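You operate a simulated robot arm through the tools that you are given. There is no shell and no other tool. Be economical: measure what you need, move in short steps, check, and stop when the job is done.

Carry out the task below with a simulated robot arm. There is one attempt and no reset: what you move stays moved.

TASK
Put the polishing pad and the fudge from the top of the side table on the white plate.
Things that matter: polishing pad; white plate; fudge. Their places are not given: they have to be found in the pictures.

It is judged by the outcome, as a careful person would: the job done as asked, and still so three seconds after it is handed in. It fails if anything else is knocked over, pushed out of place, dropped, spilled or broken.

THE ROBOT
A 7-joint arm with a two-finger parallel gripper, fixed in place. Base frame: the origin is at the foot of the arm, x ahead of it, y to its left, z up; the work surface is at about z = 0. Lengths are in m, angles in rad, forces in N, time in s.
With the tool pointing down near the work surface it reaches from about 0.22 to 0.58 m from the base axis. Its first joint turns from -1.152 to 1.152 rad. Payload 2.5 kg.
Tool frame: the origin (TCP) lies between the finger pads and is the grasp point; the fingertips stand 0.023 m ahead of it; z points along the fingers, y is the line along which they close. The gripper opens to 0.094 m. The fingers are 0.038 m wide and 0.01 m thick; the gripper's body (0.054 by 0.096 m) begins 0.039 m behind the TCP.
Orientation is that of the tool frame in the base frame, as a unit quaternion [w, x, y, z]. With the fingers straight down and closing along the base's y, the tool's x points along the base's -x, its y along +y and its z along -z.

THE INTERFACE
- The arm moves only by the tool play_rows. Its argument "plan" is a list of rows, each an object of numbers (a shift or turn left out is 0, a gripper value left out holds the last): "rx", "ry", "rz": the turn, a rotation vector about the tool's x, y, z in units of 4 degrees (1.0 is 4 degrees); "dx", "dy", "dz": the shift along the tool's x, y, z in units of 40 mm (1.0 is 40 mm); "gripper": the closure in counts, from 0 (fully open) to 255 (shut). In form: [{"rx": .., "ry": .., "rz": .., "dx": .., "dy": .., "dz": .., "gripper": ..}, ...]. A call has 1 to 12 rows; each row shifts and turns the commanded pose from where the row before left it, along the tool's axes as they then stand. A call with a number of a shift or a turn outside -1 to 1 is refused whole. A row lasts 0.2 s, in which the tool goes at most 0.05 m and 0.15 rad; a call with a longer step from one row to the next is refused whole, and so is a gripper value outside its range. A pose out of reach is approached as far as the arm can. The call stops where the force on the tool passes 40 N (or 10 N more than at its start, if that is more) or the arm is blocked; 0.2 s more then pass. The fingers move at their own pace (about 0.108 m/s each) and stop on an object; they squeeze with about 23 N. The grip force told is the motor's: it shows also when the fingers shut on nothing. Time passes only in rows, and 0.2 s behind the last, so rows that do not move let the fingers close. It gives the time, the measured TCP pose, the force on the tool (base axes), the opening and the grip force at its end, in the units of the frame above (readings bear some noise), and new pictures: "pictures" is both (left out), scene, wrist or none.
- Cameras (640 x 400 px; columns grow to the right, rows downward): "scene" is fixed at [0.1146, -0.402, 0.545]; the picture's right is [0.88, -0.48, 0.00], its down [-0.27, -0.49, -0.83] and it looks along [0.40, 0.73, -0.55] (base axes); focal length 326 px, centre (320, 200). "wrist" rides on the gripper at [-0.039, 0, -0.044] in the tool frame; the picture's right is [0.00, -1.00, 0.00], its down [0.97, 0.00, -0.24] and it looks along [0.24, 0.00, 0.97] (tool axes); focal length 218 px, centre (320, 200).
- locate(camera, pixels): there is no depth. For up to 12 entries [column, row, z] of the newest picture of that camera ("zoom" is the newest enlarged one), the place [x, y] in the base frame at which the ray of that pixel passes the height z, good to about 0.002 m. No time passes.
- inspect(camera, box): a new picture of the part [left, top, right, bottom] of that camera's present view, enlarged. No time passes.
- hand_in(): hands the job in; it is judged then, once.

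Work in short steps. Measure before you move; look again where a grasp or a placing could have gone wrong, and mend it. You have 60 turns and 120 pictures in all, the two below and enlarged ones among them. Open the gripper and draw the arm clear of the work before you hand the job in, unless the task says otherwise; then end with one line.

The tools are called as name(argument=value, ...) on one line, values as JSON. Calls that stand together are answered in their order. play_rows: Moves the arm, as the interface text tells. Its arguments: {"type":"object","properties":{"plan":{"type":"array","items":{"type":"object","properties":{"rx":{"type":"number"},"ry":{"type":"number"},"rz":{"type":"number"},"dx":{"type":"number"},"dy":{"type":"number"},"dz":{"type":"number"},"gripper":{"type":"number"}}}},"pictures":{"type":"string","enum":["both","scene","wrist","none"]}},"required":["plan"]} The other tools are called the same way: locate (camera, pixels) gives the place at which the rays of pixels pass given heights; inspect (camera, box) takes an enlarged picture of a part of a camera's view; hand_in () hands the job in.

At the start:

```text
t: 0.0
ee_pos: [0.3597, -0.0043, 0.3184]
tool_rot: [0.001, 0.0, 1.0, 0.001]
contact_force: [0.2, -0.1, 0.3]
finger_gap: 0.0941
grasp_force: 0.1
```

scene: 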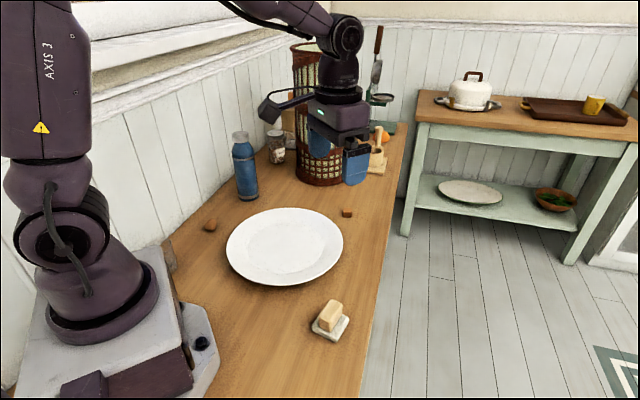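
wrist: 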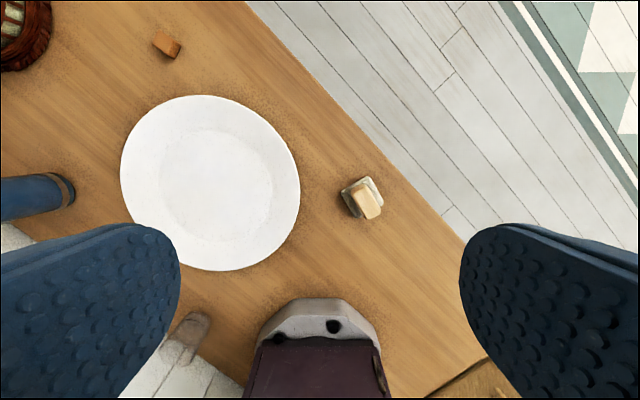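

The scene shows a small brown block at (347,212), another at (210,225), and a block on a white base at (330,318). I enlarge these to identify them.

inspect(camera="scene", box=[290, 280, 370, 350])

inspect(camera="scene", box=[190, 190, 370, 300])

inspect(camera="scene", box=[230, 20, 430, 200])

inspect(camera="scene", box=[410, 50, 640, 220])

inspect(camera="wrist", box=[120, 10, 400, 240])

```text
5.71 times, centred on (330, 315) of scene
```

zoom: 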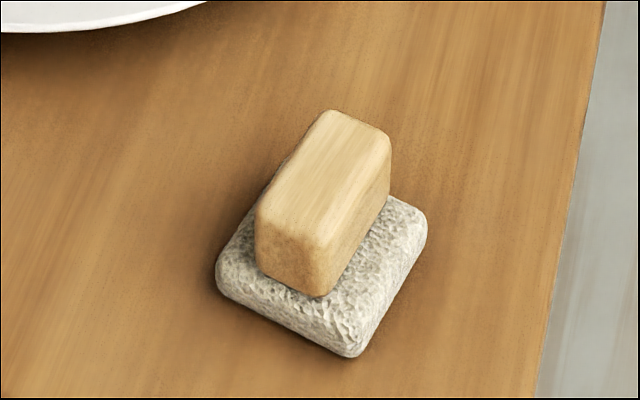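

```text
3.56 times, centred on (280, 245) of scene
```

zoom: 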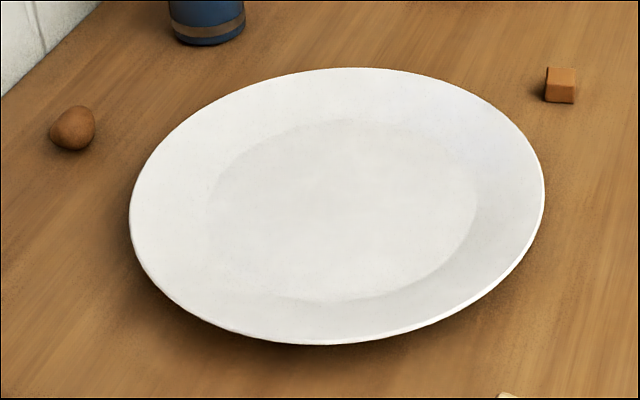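

```text
2.22 times, centred on (330, 110) of scene
```

zoom: 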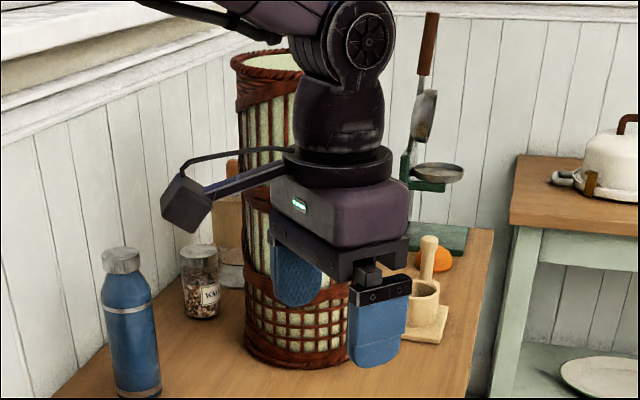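

```text
2.35 times, centred on (525, 135) of scene
```

zoom: 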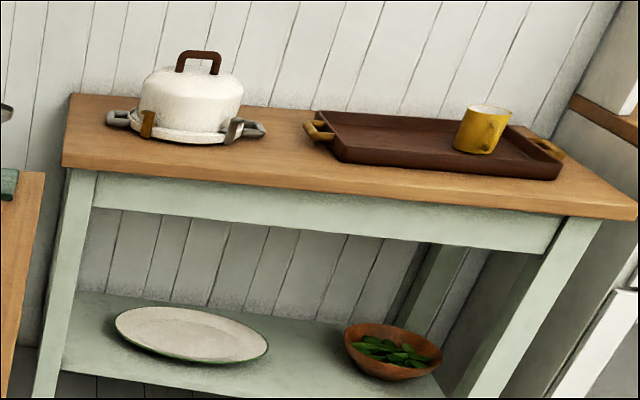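

```text
1.74 times, centred on (260, 125) of wrist
```

zoom: 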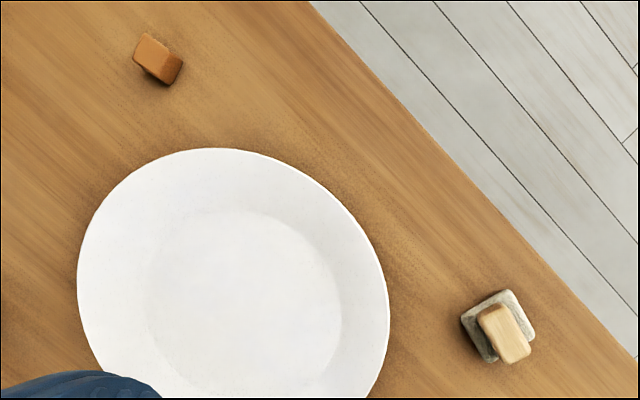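

The tan block on the white textured pad needs a closer look, as does the brown cube. I measure where things are, assuming low heights.

locate(camera="scene", pixels=[[347, 214, 0.01], [210, 226, 0.01], [330, 330, 0.0], [331, 306, 0.03], [285, 243, 0.01], [226, 247, 0.02], [343, 245, 0.02], [290, 208, 0.02], [282, 285, 0.02], [245, 195, 0.0]])

locate(camera="wrist", pixels=[[166, 45, 0.01], [362, 197, 0.01], [368, 203, 0.03], [211, 182, 0.01], [195, 328, 0.01], [211, 95, 0.02], [211, 271, 0.02], [121, 180, 0.02], [300, 185, 0.02]])

inspect(camera="scene", box=[310, 295, 350, 340])

inspect(camera="scene", box=[332, 200, 362, 224])

inspect(camera="scene", box=[195, 213, 225, 237])

```text
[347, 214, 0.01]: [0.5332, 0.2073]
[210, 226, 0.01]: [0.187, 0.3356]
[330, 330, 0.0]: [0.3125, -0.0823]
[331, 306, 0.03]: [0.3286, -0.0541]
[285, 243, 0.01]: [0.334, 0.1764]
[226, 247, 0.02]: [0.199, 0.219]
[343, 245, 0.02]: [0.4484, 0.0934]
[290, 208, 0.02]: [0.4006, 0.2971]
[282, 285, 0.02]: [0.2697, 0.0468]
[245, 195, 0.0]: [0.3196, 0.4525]
```

```text
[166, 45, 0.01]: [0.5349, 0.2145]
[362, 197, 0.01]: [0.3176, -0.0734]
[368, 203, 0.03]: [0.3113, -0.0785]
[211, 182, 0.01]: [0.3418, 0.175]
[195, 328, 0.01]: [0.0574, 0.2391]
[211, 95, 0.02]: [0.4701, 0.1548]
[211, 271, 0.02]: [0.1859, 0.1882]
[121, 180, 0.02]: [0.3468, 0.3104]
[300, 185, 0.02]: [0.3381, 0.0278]
```

```text
8.89 times, centred on (330, 318) of scene
```

zoom: 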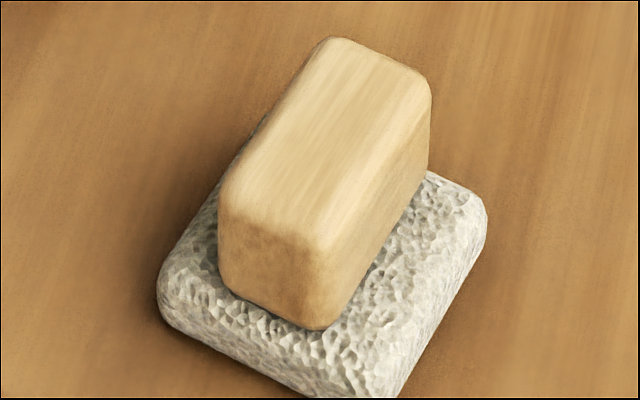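

```text
16.00 times, centred on (347, 212) of scene
```

zoom: 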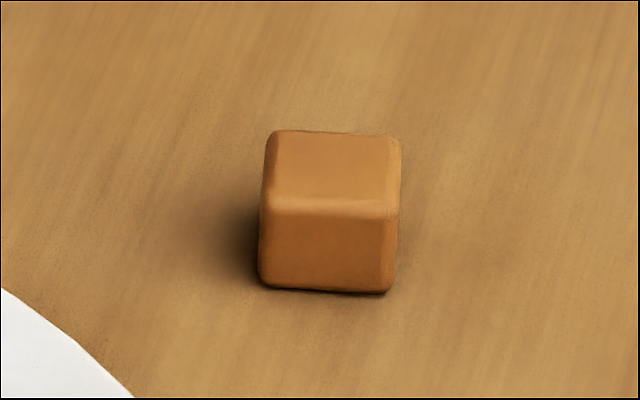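

```text
16.00 times, centred on (210, 225) of scene
```

zoom: 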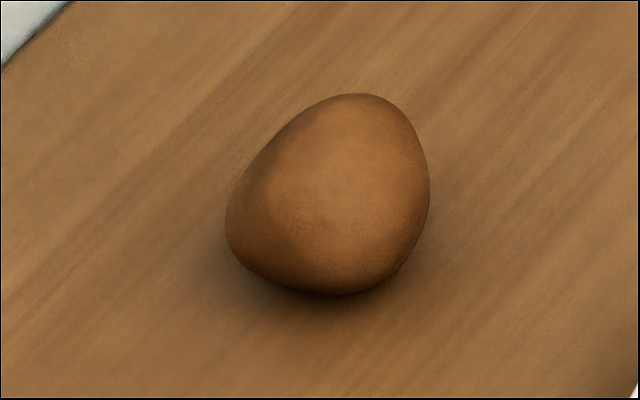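

The cube and egg look clear. I move the wrist camera above the pad stack near (0.315,-0.075) for a closer look at the pad and block.

play_rows(plan=[{"dx": 0.3, "dy": -0.45, "dz": 0.6}, {"dx": 0.3, "dy": -0.45, "dz": 0.6}, {"dx": 0.3, "dy": -0.45, "dz": 0.6}, {"dx": 0.1, "dy": -0.43, "dz": 0.6}, {"dz": 0.5}, {}], pictures="both")

inspect(camera="wrist", box=[260, 140, 390, 250])

inspect(camera="scene", box=[250, 90, 420, 200])

inspect(camera="scene", box=[140, 200, 250, 300])

```text
t: 1.4
ee_pos: [0.3197, -0.0758, 0.2021]
tool_rot: [0.0, 0.0, 1.0, 0.0]
contact_force: [-0.3, -0.7, -0.9]
finger_gap: 0.094
grasp_force: 0.2
```

scene: 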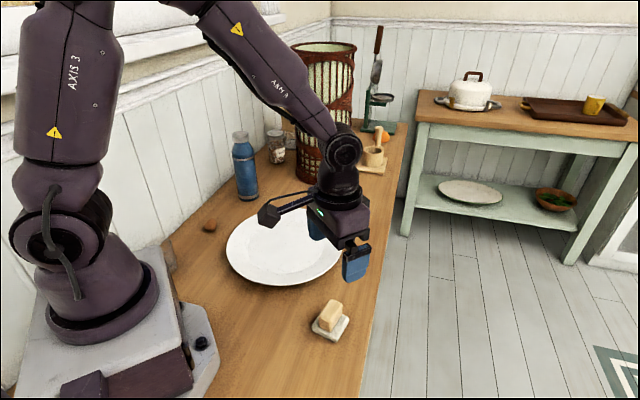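
wrist: 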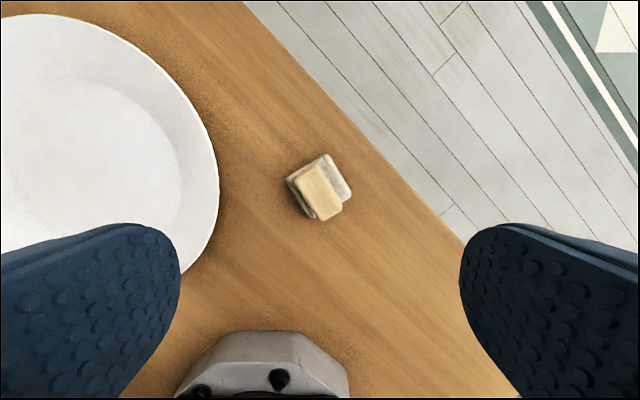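

```text
3.64 times, centred on (325, 195) of wrist
```

zoom: 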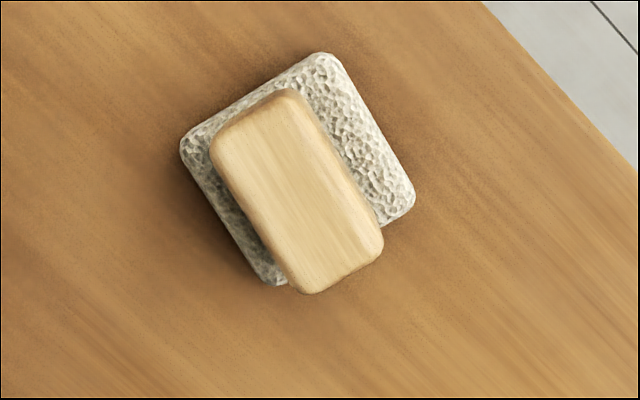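

```text
3.64 times, centred on (335, 145) of scene
```

zoom: 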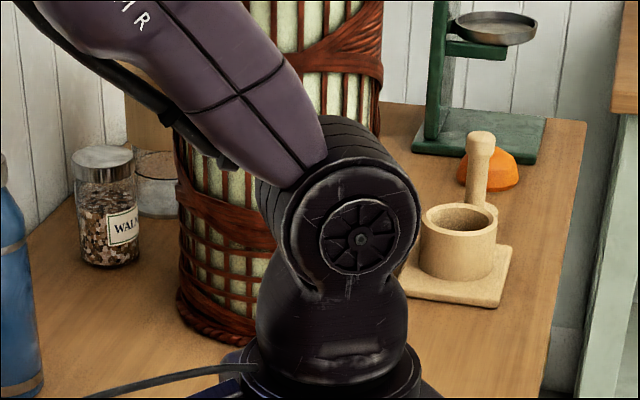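

```text
4.00 times, centred on (195, 250) of scene
```

zoom: 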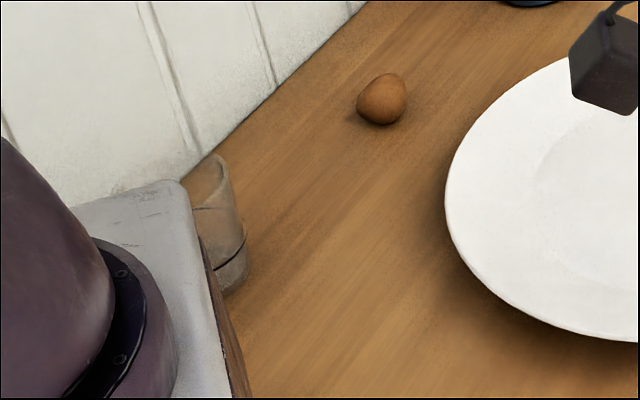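

The stack is a wood-grained block resting on a white textured square pad. I treat the pad as the polishing pad and the smooth brown cube as the fudge. I match both cameras at several heights to measure the block and pad.

locate(camera="scene", pixels=[[330.9, 308, 0.03], [330.9, 308, 0.04], [330.9, 308, 0.05], [332, 324.5, 0.01], [332, 324.5, 0.015], [322.5, 301, 0.04], [327.5, 309, 0.04]])

locate(camera="wrist", pixels=[[318.7, 192.3, 0.03], [318.7, 192.3, 0.04], [318.7, 192.3, 0.05], [326.3, 154.5, 0.01], [351, 191.3, 0.01], [310.5, 217.5, 0.01], [287, 180.5, 0.01], [314.4, 165, 0.04], [342.2, 207.6, 0.04], [322.5, 219.8, 0.04], [295, 180.5, 0.04]])

```text
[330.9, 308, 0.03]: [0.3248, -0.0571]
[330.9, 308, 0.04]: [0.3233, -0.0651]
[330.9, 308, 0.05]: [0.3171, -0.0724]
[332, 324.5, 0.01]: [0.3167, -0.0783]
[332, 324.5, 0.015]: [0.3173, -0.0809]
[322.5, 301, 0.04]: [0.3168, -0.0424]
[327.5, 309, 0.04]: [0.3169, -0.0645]
```

```text
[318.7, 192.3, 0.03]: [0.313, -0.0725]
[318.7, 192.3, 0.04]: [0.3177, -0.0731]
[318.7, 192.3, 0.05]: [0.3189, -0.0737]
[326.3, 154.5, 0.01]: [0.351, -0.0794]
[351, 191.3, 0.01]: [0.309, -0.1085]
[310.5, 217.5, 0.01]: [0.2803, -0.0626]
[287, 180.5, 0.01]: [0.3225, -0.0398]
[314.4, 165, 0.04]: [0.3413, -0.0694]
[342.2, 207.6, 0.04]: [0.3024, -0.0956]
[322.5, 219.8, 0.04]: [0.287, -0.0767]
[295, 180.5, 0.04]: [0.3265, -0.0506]
```

The block's top is near z=0.05, its centre near (0.316,-0.073), and its short side runs along about 125° in base. I turn the tool by -35° about its z while descending partway, then check.

play_rows(plan=[{"dx": 0.09, "dy": 0.07, "rz": -1, "dz": 0.22}, {"rz": -1, "dz": 0.22}, {"rz": -1, "dz": 0.22}, {"rz": -1, "dz": 0.22}, {"rz": -1, "dz": 0.22}, {"rz": -1, "dz": 0.22}, {"rz": -1, "dz": 0.22}, {"rz": -1, "dz": 0.22}, {"rz": -0.75, "dz": 0.24}, {}], pictures="both")

inspect(camera="wrist", box=[240, 120, 400, 290])

```text
t: 3.6
ee_pos: [0.3161, -0.0719, 0.1224]
tool_rot: [0.0, -0.301, 0.954, -0.001]
contact_force: [-0.2, 0.8, 0.4]
finger_gap: 0.0939
grasp_force: 0.1
```

scene: 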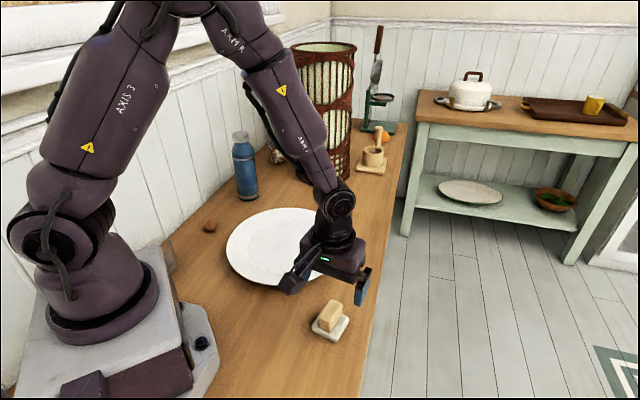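
wrist: 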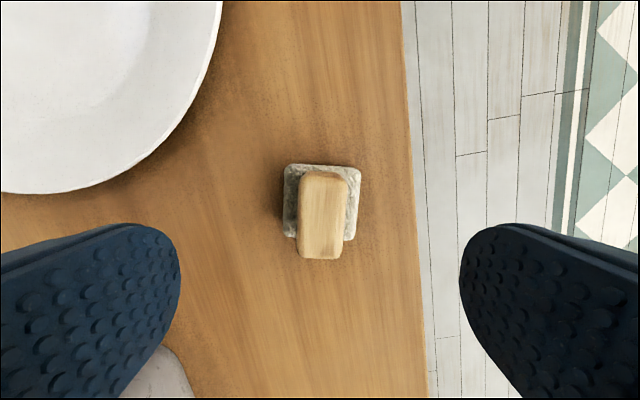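

```text
2.35 times, centred on (320, 205) of wrist
```

zoom: 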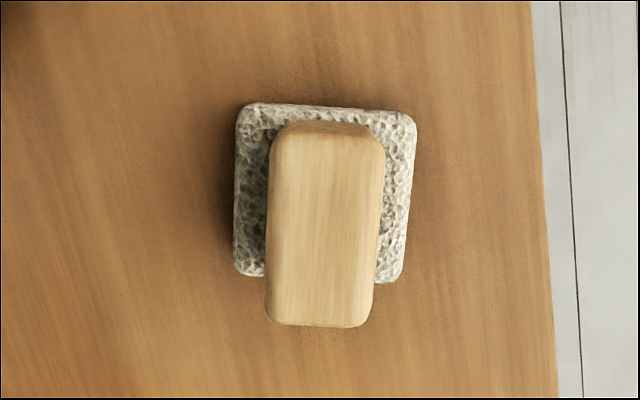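

Well aligned; the block's top centre is at (321,217). I check its location and then descend.

locate(camera="wrist", pixels=[[322, 214, 0.05], [322, 171, 0.05], [319, 257, 0.05], [288, 164, 0.012], [361, 169, 0.012], [286, 236, 0.012], [355, 240, 0.012]])

play_rows(plan=[{"dz": 0.5}, {"dz": 0.5}, {"dz": 0.4}, {"dz": 0.25}, {"dz": 0.2}, {}], pictures="both")

inspect(camera="scene", box=[290, 270, 380, 350])

```text
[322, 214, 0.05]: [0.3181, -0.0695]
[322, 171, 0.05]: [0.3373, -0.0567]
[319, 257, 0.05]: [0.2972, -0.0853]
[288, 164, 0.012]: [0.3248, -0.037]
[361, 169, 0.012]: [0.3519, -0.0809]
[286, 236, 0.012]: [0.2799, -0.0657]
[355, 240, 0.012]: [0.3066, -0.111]
```

```text
t: 5.0
ee_pos: [0.316, -0.0725, 0.0481]
tool_rot: [0.0, -0.3, 0.954, 0.0]
contact_force: [-1.2, 0.4, 0.2]
finger_gap: 0.094
grasp_force: 0.0
```

scene: 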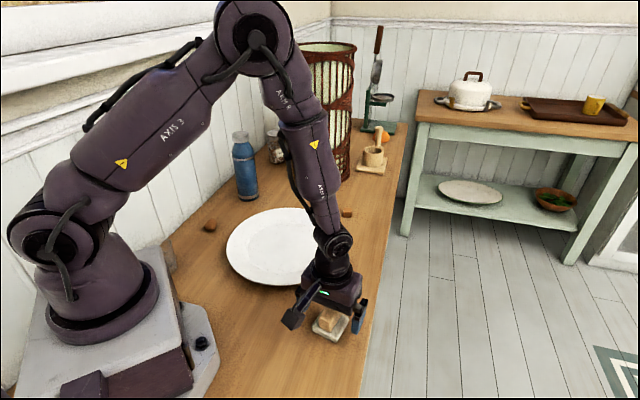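
wrist: 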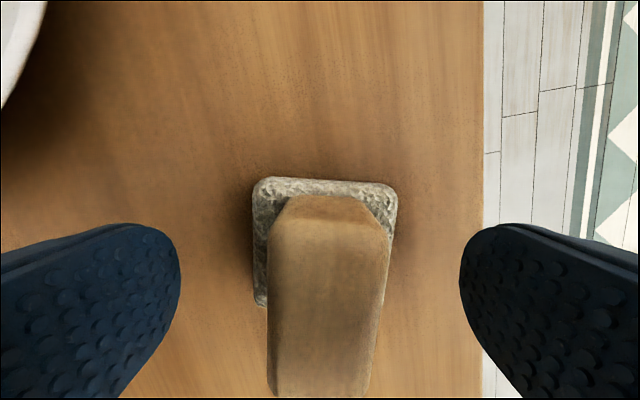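

```text
5.00 times, centred on (335, 310) of scene
```

zoom: 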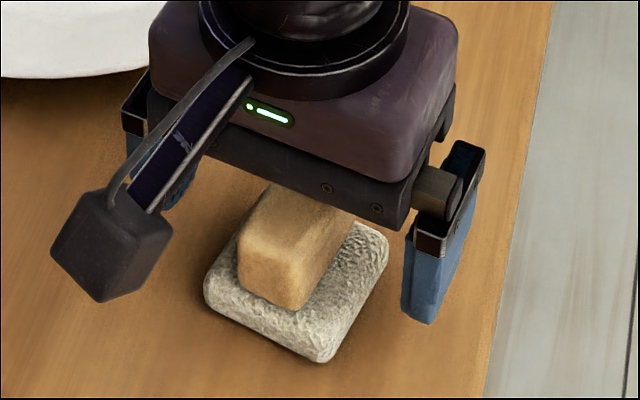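

The fingers straddle the block above the pad. I close and lift a little.

play_rows(plan=[{"gripper": 255}, {}, {}, {}, {"dz": -0.3}, {"dz": -0.6}, {}], pictures="both")

inspect(camera="scene", box=[290, 260, 380, 350])

```text
t: 6.6
ee_pos: [0.3149, -0.0734, 0.0844]
tool_rot: [0.0, -0.3, 0.954, 0.0]
contact_force: [-0.4, 0.0, -1.3]
finger_gap: 0.0275
grasp_force: 23.0
```

scene: 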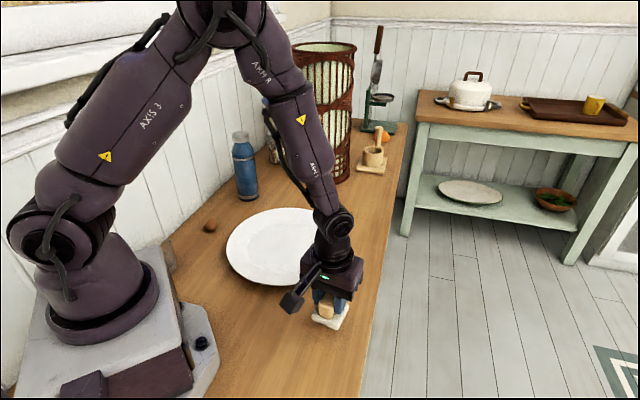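
wrist: 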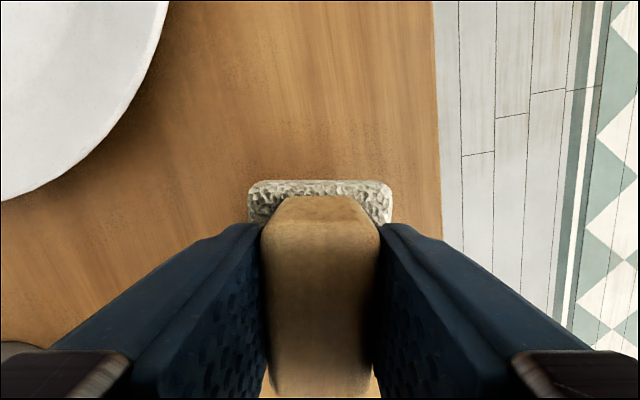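

```text
4.44 times, centred on (335, 305) of scene
```

zoom: 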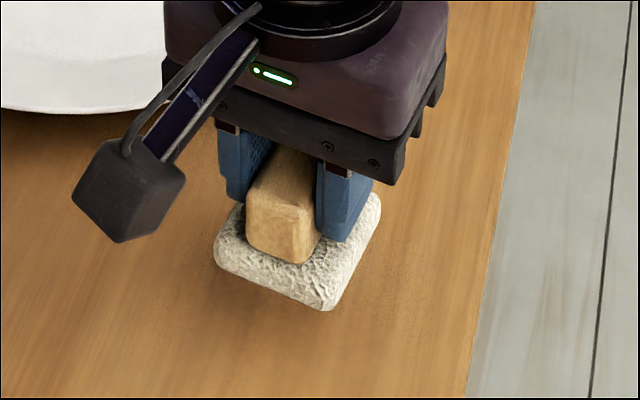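

The pad seems to have risen with the block. It may be one object with the block as its handle. I lift further to confirm.

play_rows(plan=[{"dz": -0.7}, {"dz": -0.7}, {}], pictures="both")

inspect(camera="scene", box=[290, 230, 390, 340])

```text
t: 7.4
ee_pos: [0.3145, -0.0716, 0.14]
tool_rot: [0.0, -0.301, 0.954, -0.001]
contact_force: [-0.3, 0.6, -0.3]
finger_gap: 0.0277
grasp_force: 22.8
```

scene: 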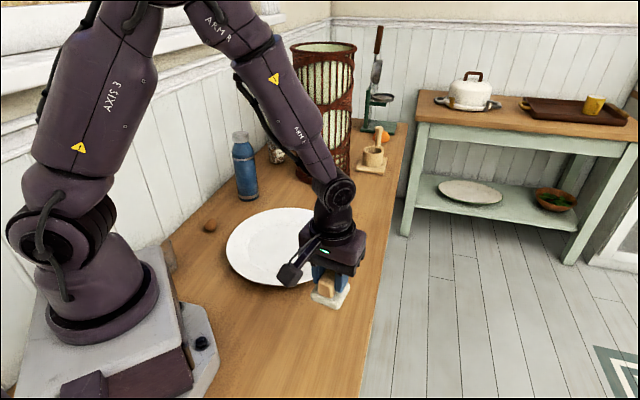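
wrist: 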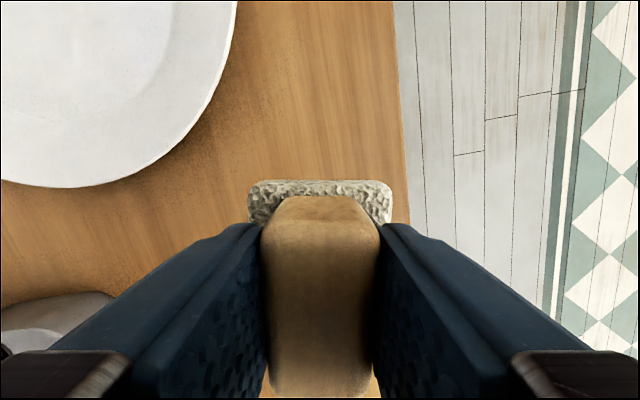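

```text
3.64 times, centred on (340, 285) of scene
```

zoom: 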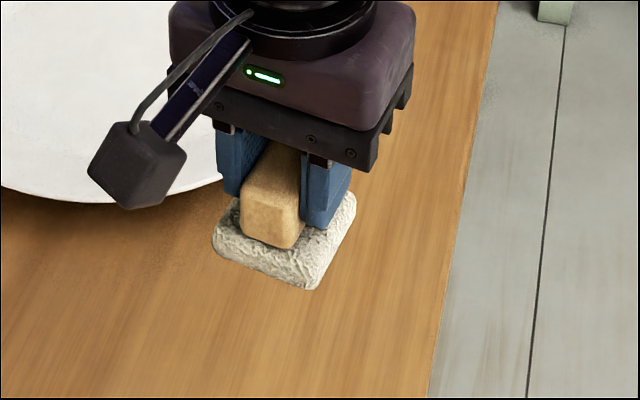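

The block and pad are one rigid polishing pad, held firmly. I carry it over the plate to about (0.295,0.14), offset from the plate's centre (0.33,0.17) to leave room for the fudge.

play_rows(plan=[{"dx": -0.44, "dy": 0.769}, {"dx": -0.44, "dy": 0.769}, {"dx": -0.44, "dy": 0.769}, {"dx": -0.44, "dy": 0.769}, {"dx": -0.44, "dy": 0.769}, {"dx": -0.44, "dy": 0.769}, {"dz": 0.6}, {"dz": 0.6}, {}], pictures="both")

```text
t: 9.4
ee_pos: [0.2973, 0.1393, 0.0909]
tool_rot: [0.0, -0.3, 0.954, 0.0]
contact_force: [1.4, -0.4, 0.0]
finger_gap: 0.0274
grasp_force: 23.4
```

scene: 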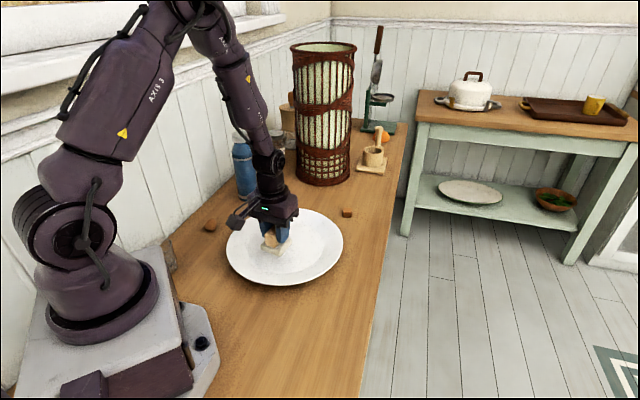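
wrist: 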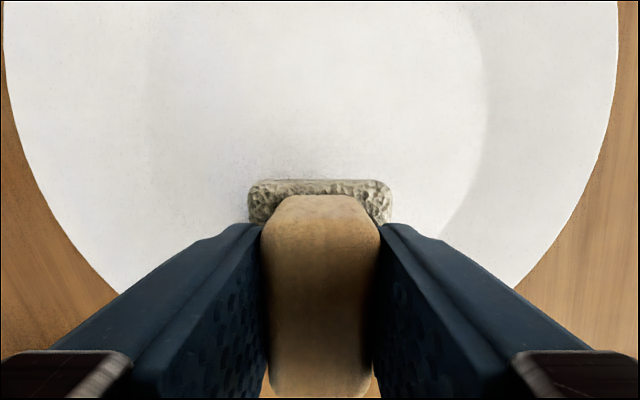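

The pad is over the plate at z 0.091, TCP. I shift 8 mm toward the plate centre and lower slowly to feel contact (expected TCP z about 0.058).

play_rows(plan=[{"dx": -0.2, "dz": 0.3}, {"dz": 0.2}, {"dz": 0.1}, {"dz": 0.06}, {}], pictures="scene")

inspect(camera="scene", box=[220, 190, 350, 290])

```text
t: 10.6
ee_pos: [0.3028, 0.1443, 0.065]
tool_rot: [0.0, -0.301, 0.954, 0.0]
contact_force: [-0.3, 0.3, -0.3]
finger_gap: 0.0273
grasp_force: 23.3
```

scene: 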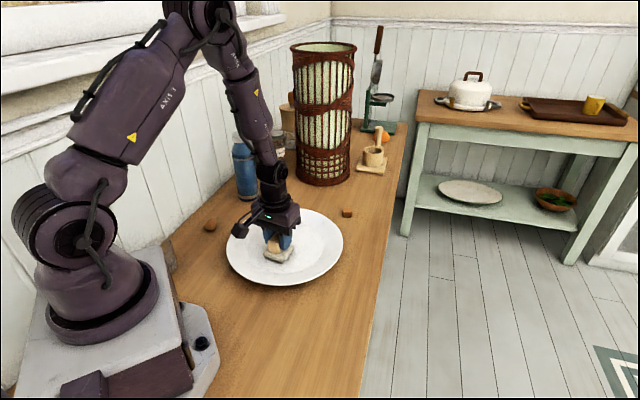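

```text
4.00 times, centred on (285, 240) of scene
```

zoom: 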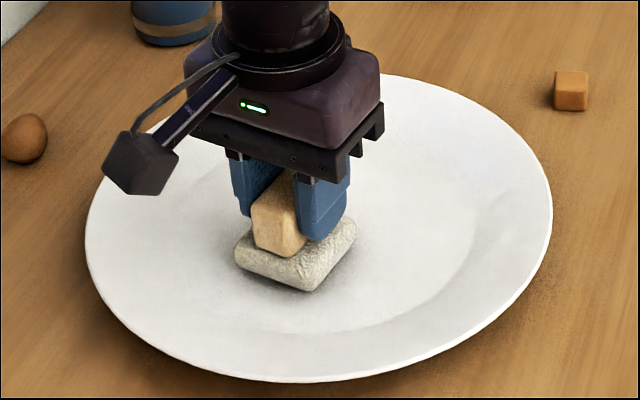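

No contact yet at z 0.065. I lower in small steps, watching force.

play_rows(plan=[{"dz": 0.06}, {"dz": 0.06}, {}], pictures="none")

play_rows(plan=[{"dz": 0.04}, {}], pictures="none")

inspect(camera="scene", box=[250, 210, 310, 270])

```text
t: 11.4
ee_pos: [0.303, 0.1441, 0.0601]
tool_rot: [0.0, -0.3, 0.954, -0.001]
contact_force: [-4.0, -2.4, 18.6]
finger_gap: 0.0273
grasp_force: 23.1
```

```text
t: 12.0
ee_pos: [0.3043, 0.1439, 0.0604]
tool_rot: [0.0, -0.301, 0.954, -0.001]
contact_force: [-2.6, -3.4, 24.5]
finger_gap: 0.0274
grasp_force: 22.7
```

```text
6.67 times, centred on (280, 240) of scene
```

zoom: 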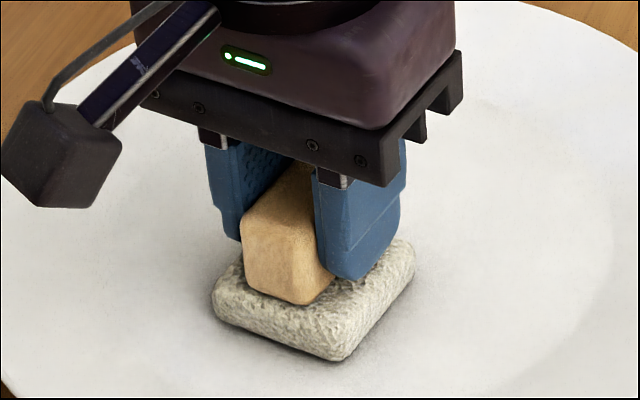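

Contact at z 0.060 with 24 N. I ease back, open, and rise.

play_rows(plan=[{"dz": -0.08}, {"gripper": 120}, {"gripper": 60}, {}, {"dz": -0.4}, {"dz": -0.8}, {"dz": -0.9}, {}], pictures="both")

inspect(camera="scene", box=[220, 190, 350, 290])

```text
t: 13.8
ee_pos: [0.3022, 0.1439, 0.148]
tool_rot: [0.0, -0.301, 0.954, 0.0]
contact_force: [-0.5, -0.1, 0.4]
finger_gap: 0.072
grasp_force: 0.1
```

scene: 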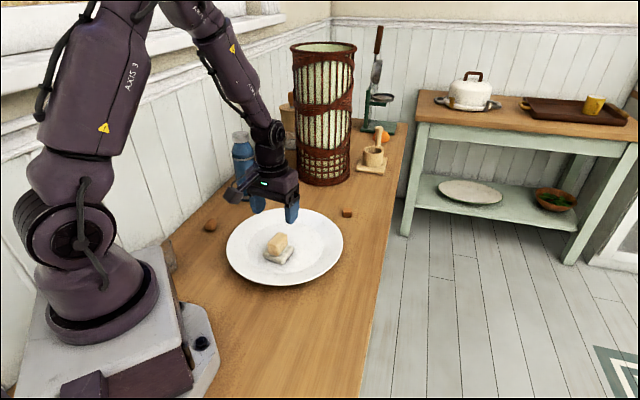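
wrist: 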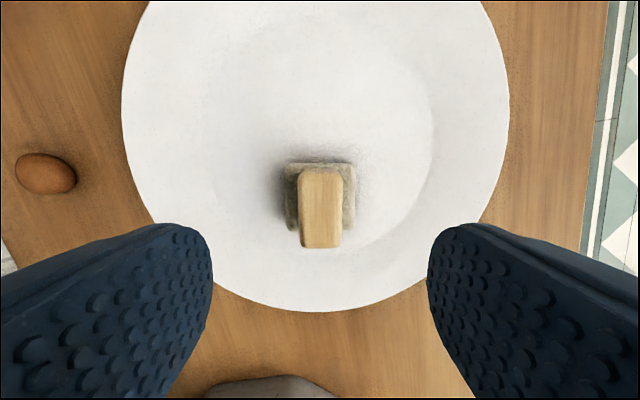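

```text
4.00 times, centred on (285, 240) of scene
```

zoom: 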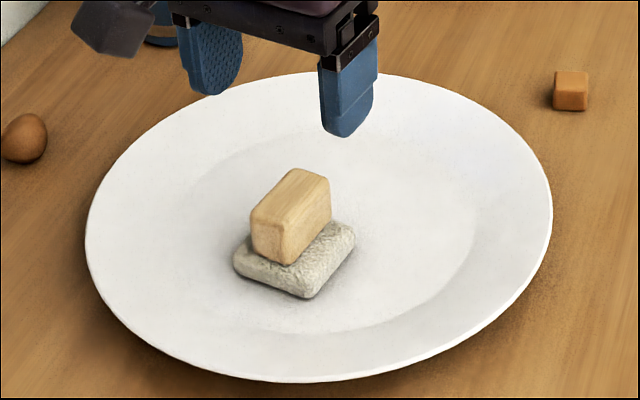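

The pad is sitting well on the plate. I locate the basket base near the fudge cube before approaching.

locate(camera="scene", pixels=[[298, 178, 0.0], [322, 187, 0.0], [349, 178, 0.0], [347, 208.5, 0.018], [347, 218, 0.0], [342, 214, 0.009], [352, 214, 0.009]])

play_rows(plan=[{"dx": -0.95, "dy": -0.32}, {"dx": -0.95, "dy": -0.32}, {"dx": -0.95, "dy": -0.32}, {"dx": -0.95, "dy": -0.32}, {"dx": -0.95, "dy": -0.32}, {}], pictures="both")

```text
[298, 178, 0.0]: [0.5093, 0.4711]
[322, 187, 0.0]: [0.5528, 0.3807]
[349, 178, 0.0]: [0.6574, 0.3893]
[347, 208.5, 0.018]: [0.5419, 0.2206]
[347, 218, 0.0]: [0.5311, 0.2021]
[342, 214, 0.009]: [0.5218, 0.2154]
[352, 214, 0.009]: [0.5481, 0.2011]
```

```text
t: 15.2
ee_pos: [0.4967, 0.2005, 0.1447]
tool_rot: [0.0, -0.301, 0.954, 0.0]
contact_force: [-0.1, 0.5, 0.7]
finger_gap: 0.0719
grasp_force: 0.1
```

scene: 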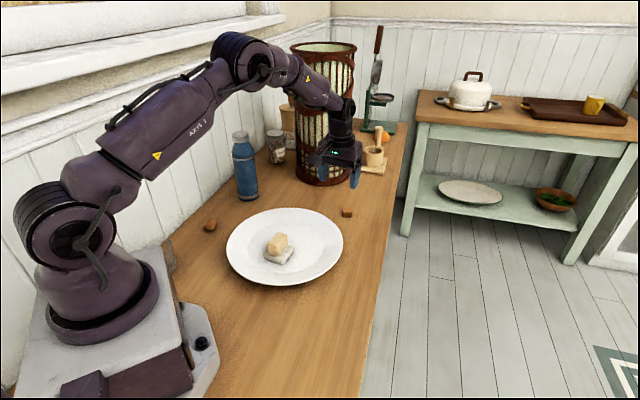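
wrist: 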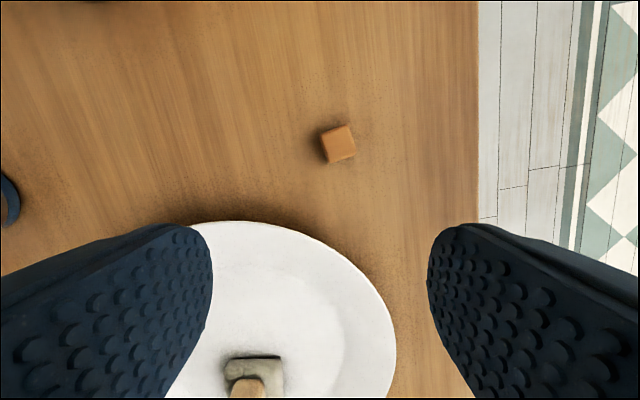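

inspect(camera="wrist", box=[300, 110, 380, 180])

locate(camera="wrist", pixels=[[341, 142, 0.02], [320, 133, 0.02], [348, 125, 0.02], [356, 152, 0.02], [330, 163, 0.02], [338, 144, 0.01]])

```text
5.71 times, centred on (340, 145) of wrist
```

zoom: 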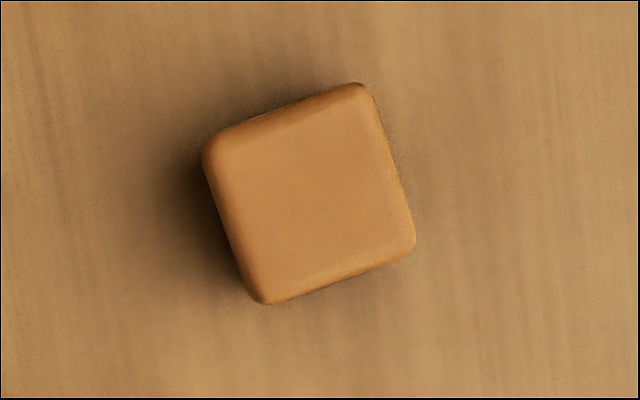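

```text
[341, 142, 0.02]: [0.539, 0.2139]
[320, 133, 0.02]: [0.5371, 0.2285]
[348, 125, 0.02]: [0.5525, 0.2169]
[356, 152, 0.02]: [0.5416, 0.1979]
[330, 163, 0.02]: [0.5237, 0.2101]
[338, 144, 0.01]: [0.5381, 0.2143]
```

The fudge cube is centred near (0.5385,0.2135), about 22 mm wide, with edges at roughly 146° in base. I move above it, turn -21° about tool z, and lower to z≈0.075.

play_rows(plan=[{"dx": -0.52, "dy": -0.165}, {"dx": -0.52, "dy": -0.165}, {"rz": -1, "dz": 0.3}, {"rz": -1, "dz": 0.3}, {"rz": -1, "dz": 0.3}, {"rz": -1, "dz": 0.3}, {"rz": -1, "dz": 0.3}, {"rz": -0.25, "dz": 0.25}, {}], pictures="both")

inspect(camera="wrist", box=[270, 160, 390, 260])

```text
t: 17.2
ee_pos: [0.537, 0.2134, 0.076]
tool_rot: [0.0, -0.47, 0.883, 0.0]
contact_force: [0.7, -0.5, 0.6]
finger_gap: 0.0718
grasp_force: 0.0
```

scene: 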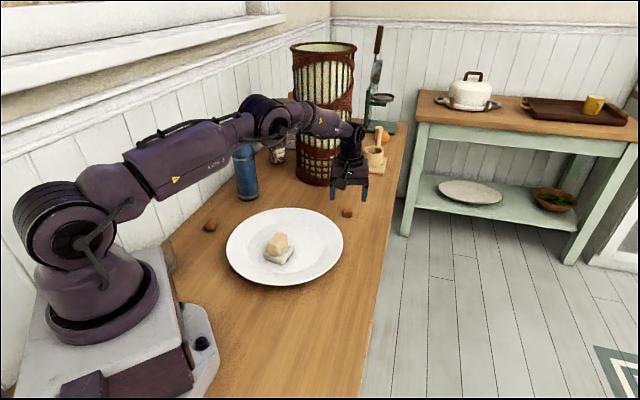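
wrist: 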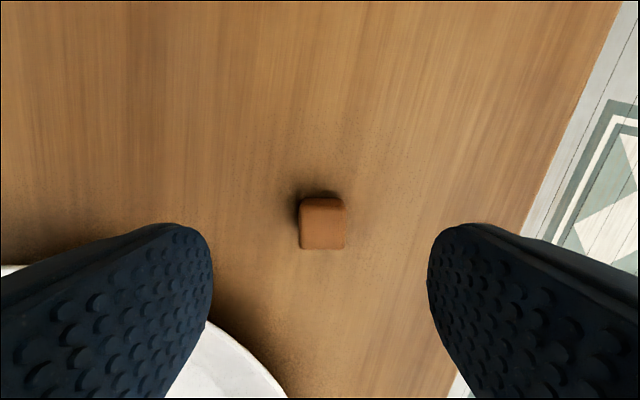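

```text
4.00 times, centred on (330, 210) of wrist
```

zoom: 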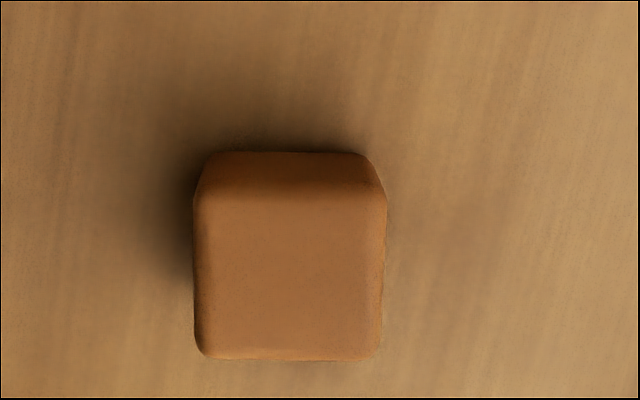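

Aligned. I verify the cube's centre and rim clearance from the left finger.

locate(camera="wrist", pixels=[[322, 227, 0.02], [303, 210, 0.02], [343, 210, 0.02], [303, 248, 0.02], [343, 248, 0.02], [210, 322, 0.02], [250, 355, 0.02], [5, 266, 0.02]])

```text
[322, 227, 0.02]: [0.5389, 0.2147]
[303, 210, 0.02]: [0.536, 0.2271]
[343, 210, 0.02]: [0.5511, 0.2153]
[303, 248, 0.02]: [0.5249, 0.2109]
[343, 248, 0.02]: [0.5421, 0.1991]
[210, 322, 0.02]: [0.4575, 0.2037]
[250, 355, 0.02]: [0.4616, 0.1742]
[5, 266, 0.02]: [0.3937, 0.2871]
```

Centred, with about 30 mm clear of the rim. I descend to TCP z≈0.028 (tips at ~5 mm).

play_rows(plan=[{"dz": 0.4}, {"dz": 0.4}, {"dz": 0.25}, {"dz": 0.13}, {}], pictures="both")

```text
t: 18.4
ee_pos: [0.5366, 0.2139, 0.0292]
tool_rot: [0.0, -0.469, 0.883, 0.0]
contact_force: [-0.8, 0.0, -0.1]
finger_gap: 0.072
grasp_force: 0.0
```

scene: 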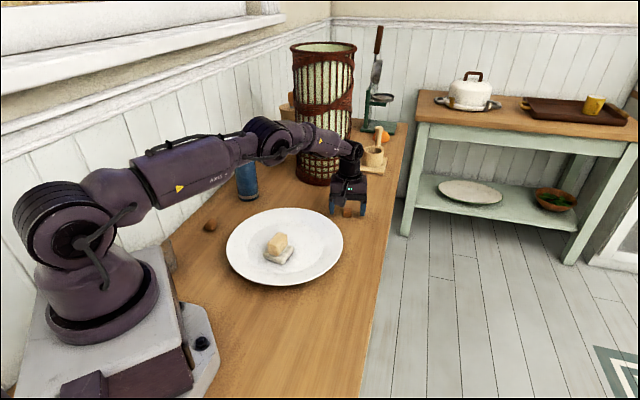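
wrist: 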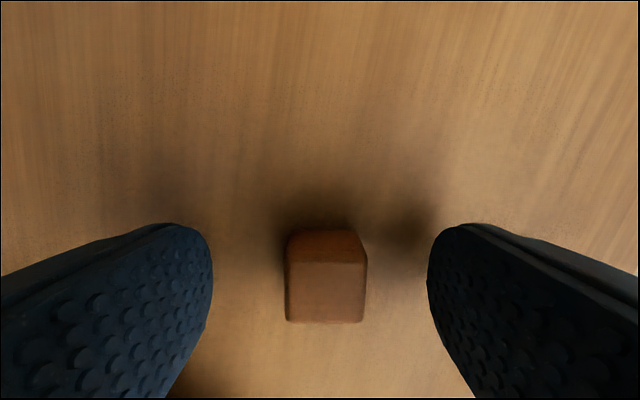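

play_rows(plan=[{"gripper": 255}, {}, {}, {}, {"dz": -0.4}, {"dz": -0.6}, {"dz": -0.7}, {}], pictures="both")

```text
t: 20.2
ee_pos: [0.5353, 0.214, 0.0978]
tool_rot: [0.0, -0.469, 0.883, 0.0]
contact_force: [-0.4, -1.1, -0.3]
finger_gap: 0.0225
grasp_force: 22.5
```

scene: 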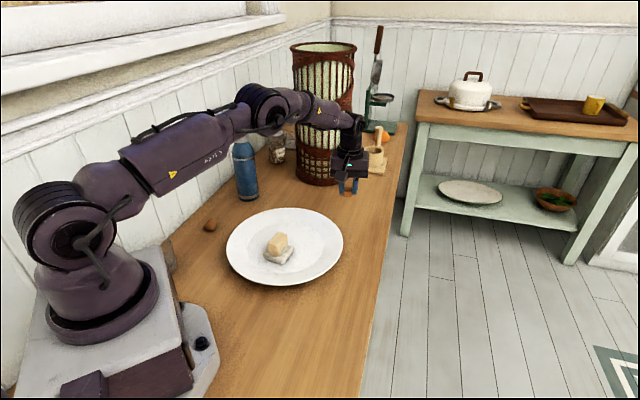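
wrist: 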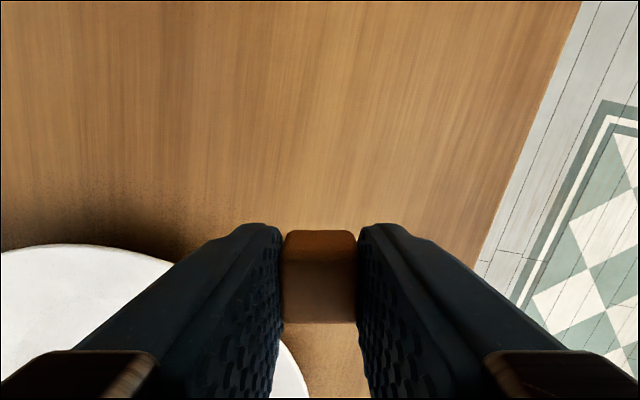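

The fudge is held (gap 22.5 mm). I carry it to about (0.375,0.205) on the plate, clear of the pad, and lower partway.

play_rows(plan=[{"dx": 0.61, "dy": 0.8}, {"dx": 0.61, "dy": 0.8}, {"dx": 0.61, "dy": 0.8}, {"dx": 0.61, "dy": 0.8}, {}, {"dz": 0.5}, {"dz": 0.4}, {}], pictures="both")

inspect(camera="scene", box=[220, 180, 350, 290])

```text
t: 22.0
ee_pos: [0.374, 0.2031, 0.0602]
tool_rot: [0.0, -0.469, 0.883, 0.0]
contact_force: [0.1, -0.8, 0.2]
finger_gap: 0.0225
grasp_force: 23.3
```

scene: 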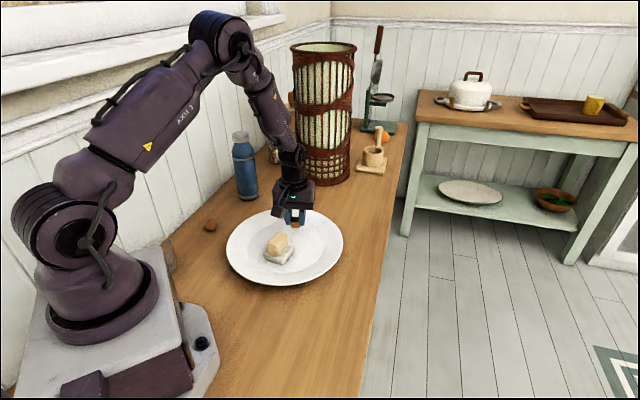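
wrist: 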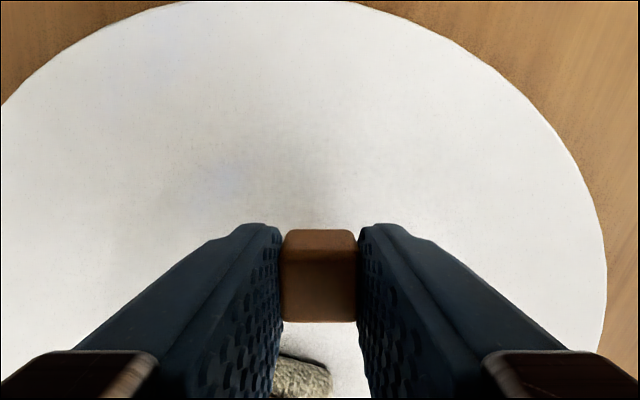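

```text
3.64 times, centred on (285, 235) of scene
```

zoom: 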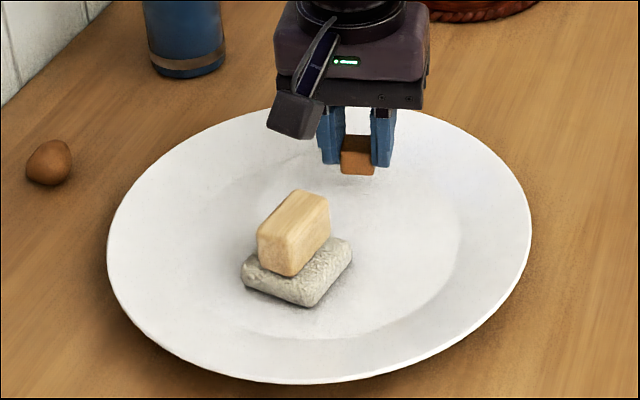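

Clear of the pad. I nudge 6 mm toward the centre and lower to just above the expected contact (z≈0.041).

play_rows(plan=[{"dx": 0.15, "dz": 0.2}, {"dz": 0.18}, {}], pictures="none")

play_rows(plan=[{"dz": 0.06}, {"dz": 0.05}, {}], pictures="scene")

inspect(camera="scene", box=[250, 200, 320, 270])

```text
t: 22.8
ee_pos: [0.3713, 0.1989, 0.0464]
tool_rot: [0.0, -0.469, 0.883, 0.0]
contact_force: [-0.3, 0.7, -0.1]
finger_gap: 0.0224
grasp_force: 23.4
```

```text
t: 23.6
ee_pos: [0.3703, 0.1994, 0.0426]
tool_rot: [0.001, -0.469, 0.883, 0.0]
contact_force: [0.4, 1.0, -0.7]
finger_gap: 0.0227
grasp_force: 23.1
```

scene: 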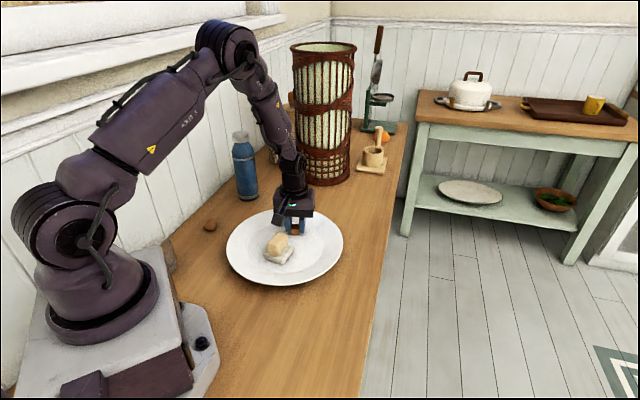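

```text
5.71 times, centred on (285, 235) of scene
```

zoom: 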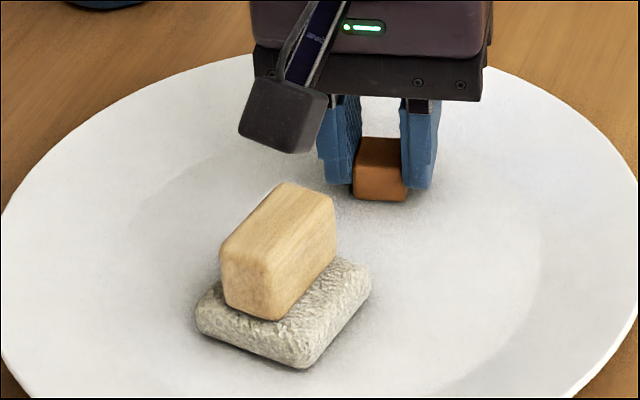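

Nearly touching at z 0.0426. I lower another 3 mm by feel.

play_rows(plan=[{"dz": 0.04}, {"dz": 0.03}, {}], pictures="none")

```text
t: 24.4
ee_pos: [0.3731, 0.1987, 0.0401]
tool_rot: [0.0, -0.47, 0.882, 0.001]
contact_force: [-7.5, 0.9, 24.3]
finger_gap: 0.0226
grasp_force: 22.9
```

Contact made. I ease back slightly, open, and rise clear.

play_rows(plan=[{"dz": -0.05}, {"gripper": 150}, {"gripper": 100}, {}, {"dz": -0.3}, {"dz": -0.7}, {"dz": -0.9}, {"dz": -0.9}, {"dz": -0.9}, {}], pictures="both")

inspect(camera="scene", box=[220, 190, 350, 290])

```text
t: 26.6
ee_pos: [0.3726, 0.202, 0.1887]
tool_rot: [0.0, -0.47, 0.883, 0.0]
contact_force: [0.3, 1.0, -0.7]
finger_gap: 0.0571
grasp_force: 0.0
```

scene: 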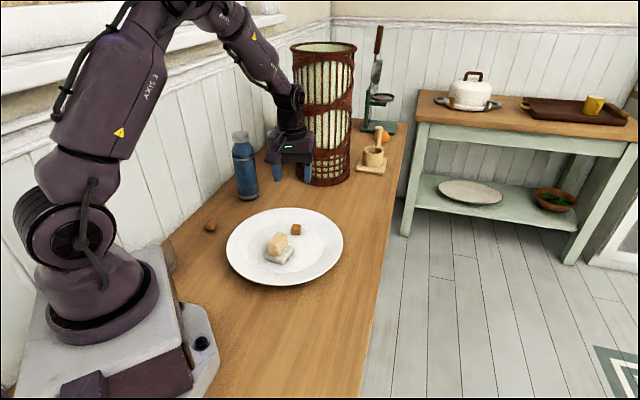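
wrist: 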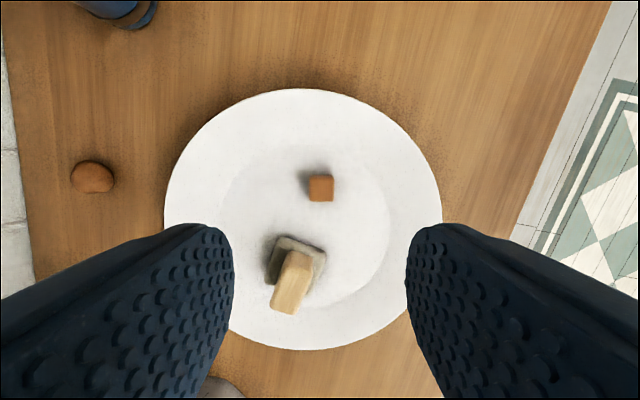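

```text
4.00 times, centred on (285, 240) of scene
```

zoom: 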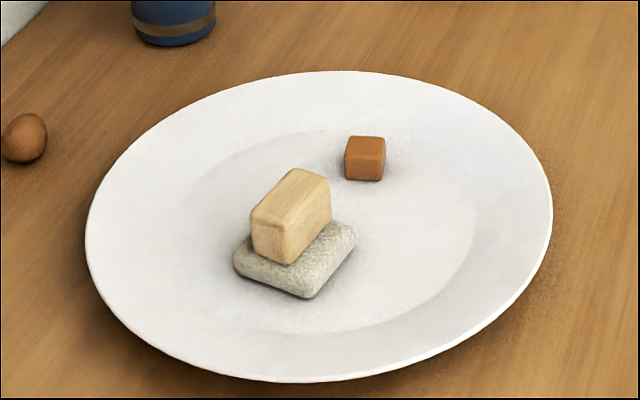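

Both items rest on the plate and nothing else has moved. I open fully, rise further, and hand in.

play_rows(plan=[{"dz": -0.9, "gripper": 0}, {"dz": -0.9}, {"dz": -0.9}, {}], pictures="scene")

hand_in()

```text
t: 27.6
ee_pos: [0.3725, 0.1986, 0.2974]
tool_rot: [0.0, -0.47, 0.883, -0.001]
contact_force: [-0.8, -0.2, 0.5]
finger_gap: 0.094
grasp_force: 0.1
```

scene: 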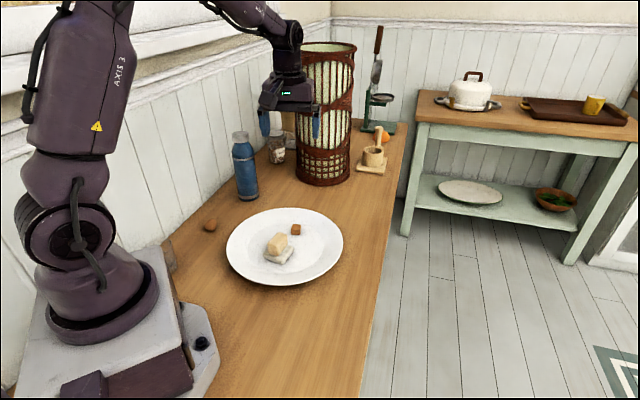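

```text
The job is handed in.
```

The polishing pad (the white textured pad, which lifted as one piece with its wooden block) and the fudge (the brown cube, identified by looks) are on the white plate. The last picture shows nothing else disturbed, and the job is handed in.
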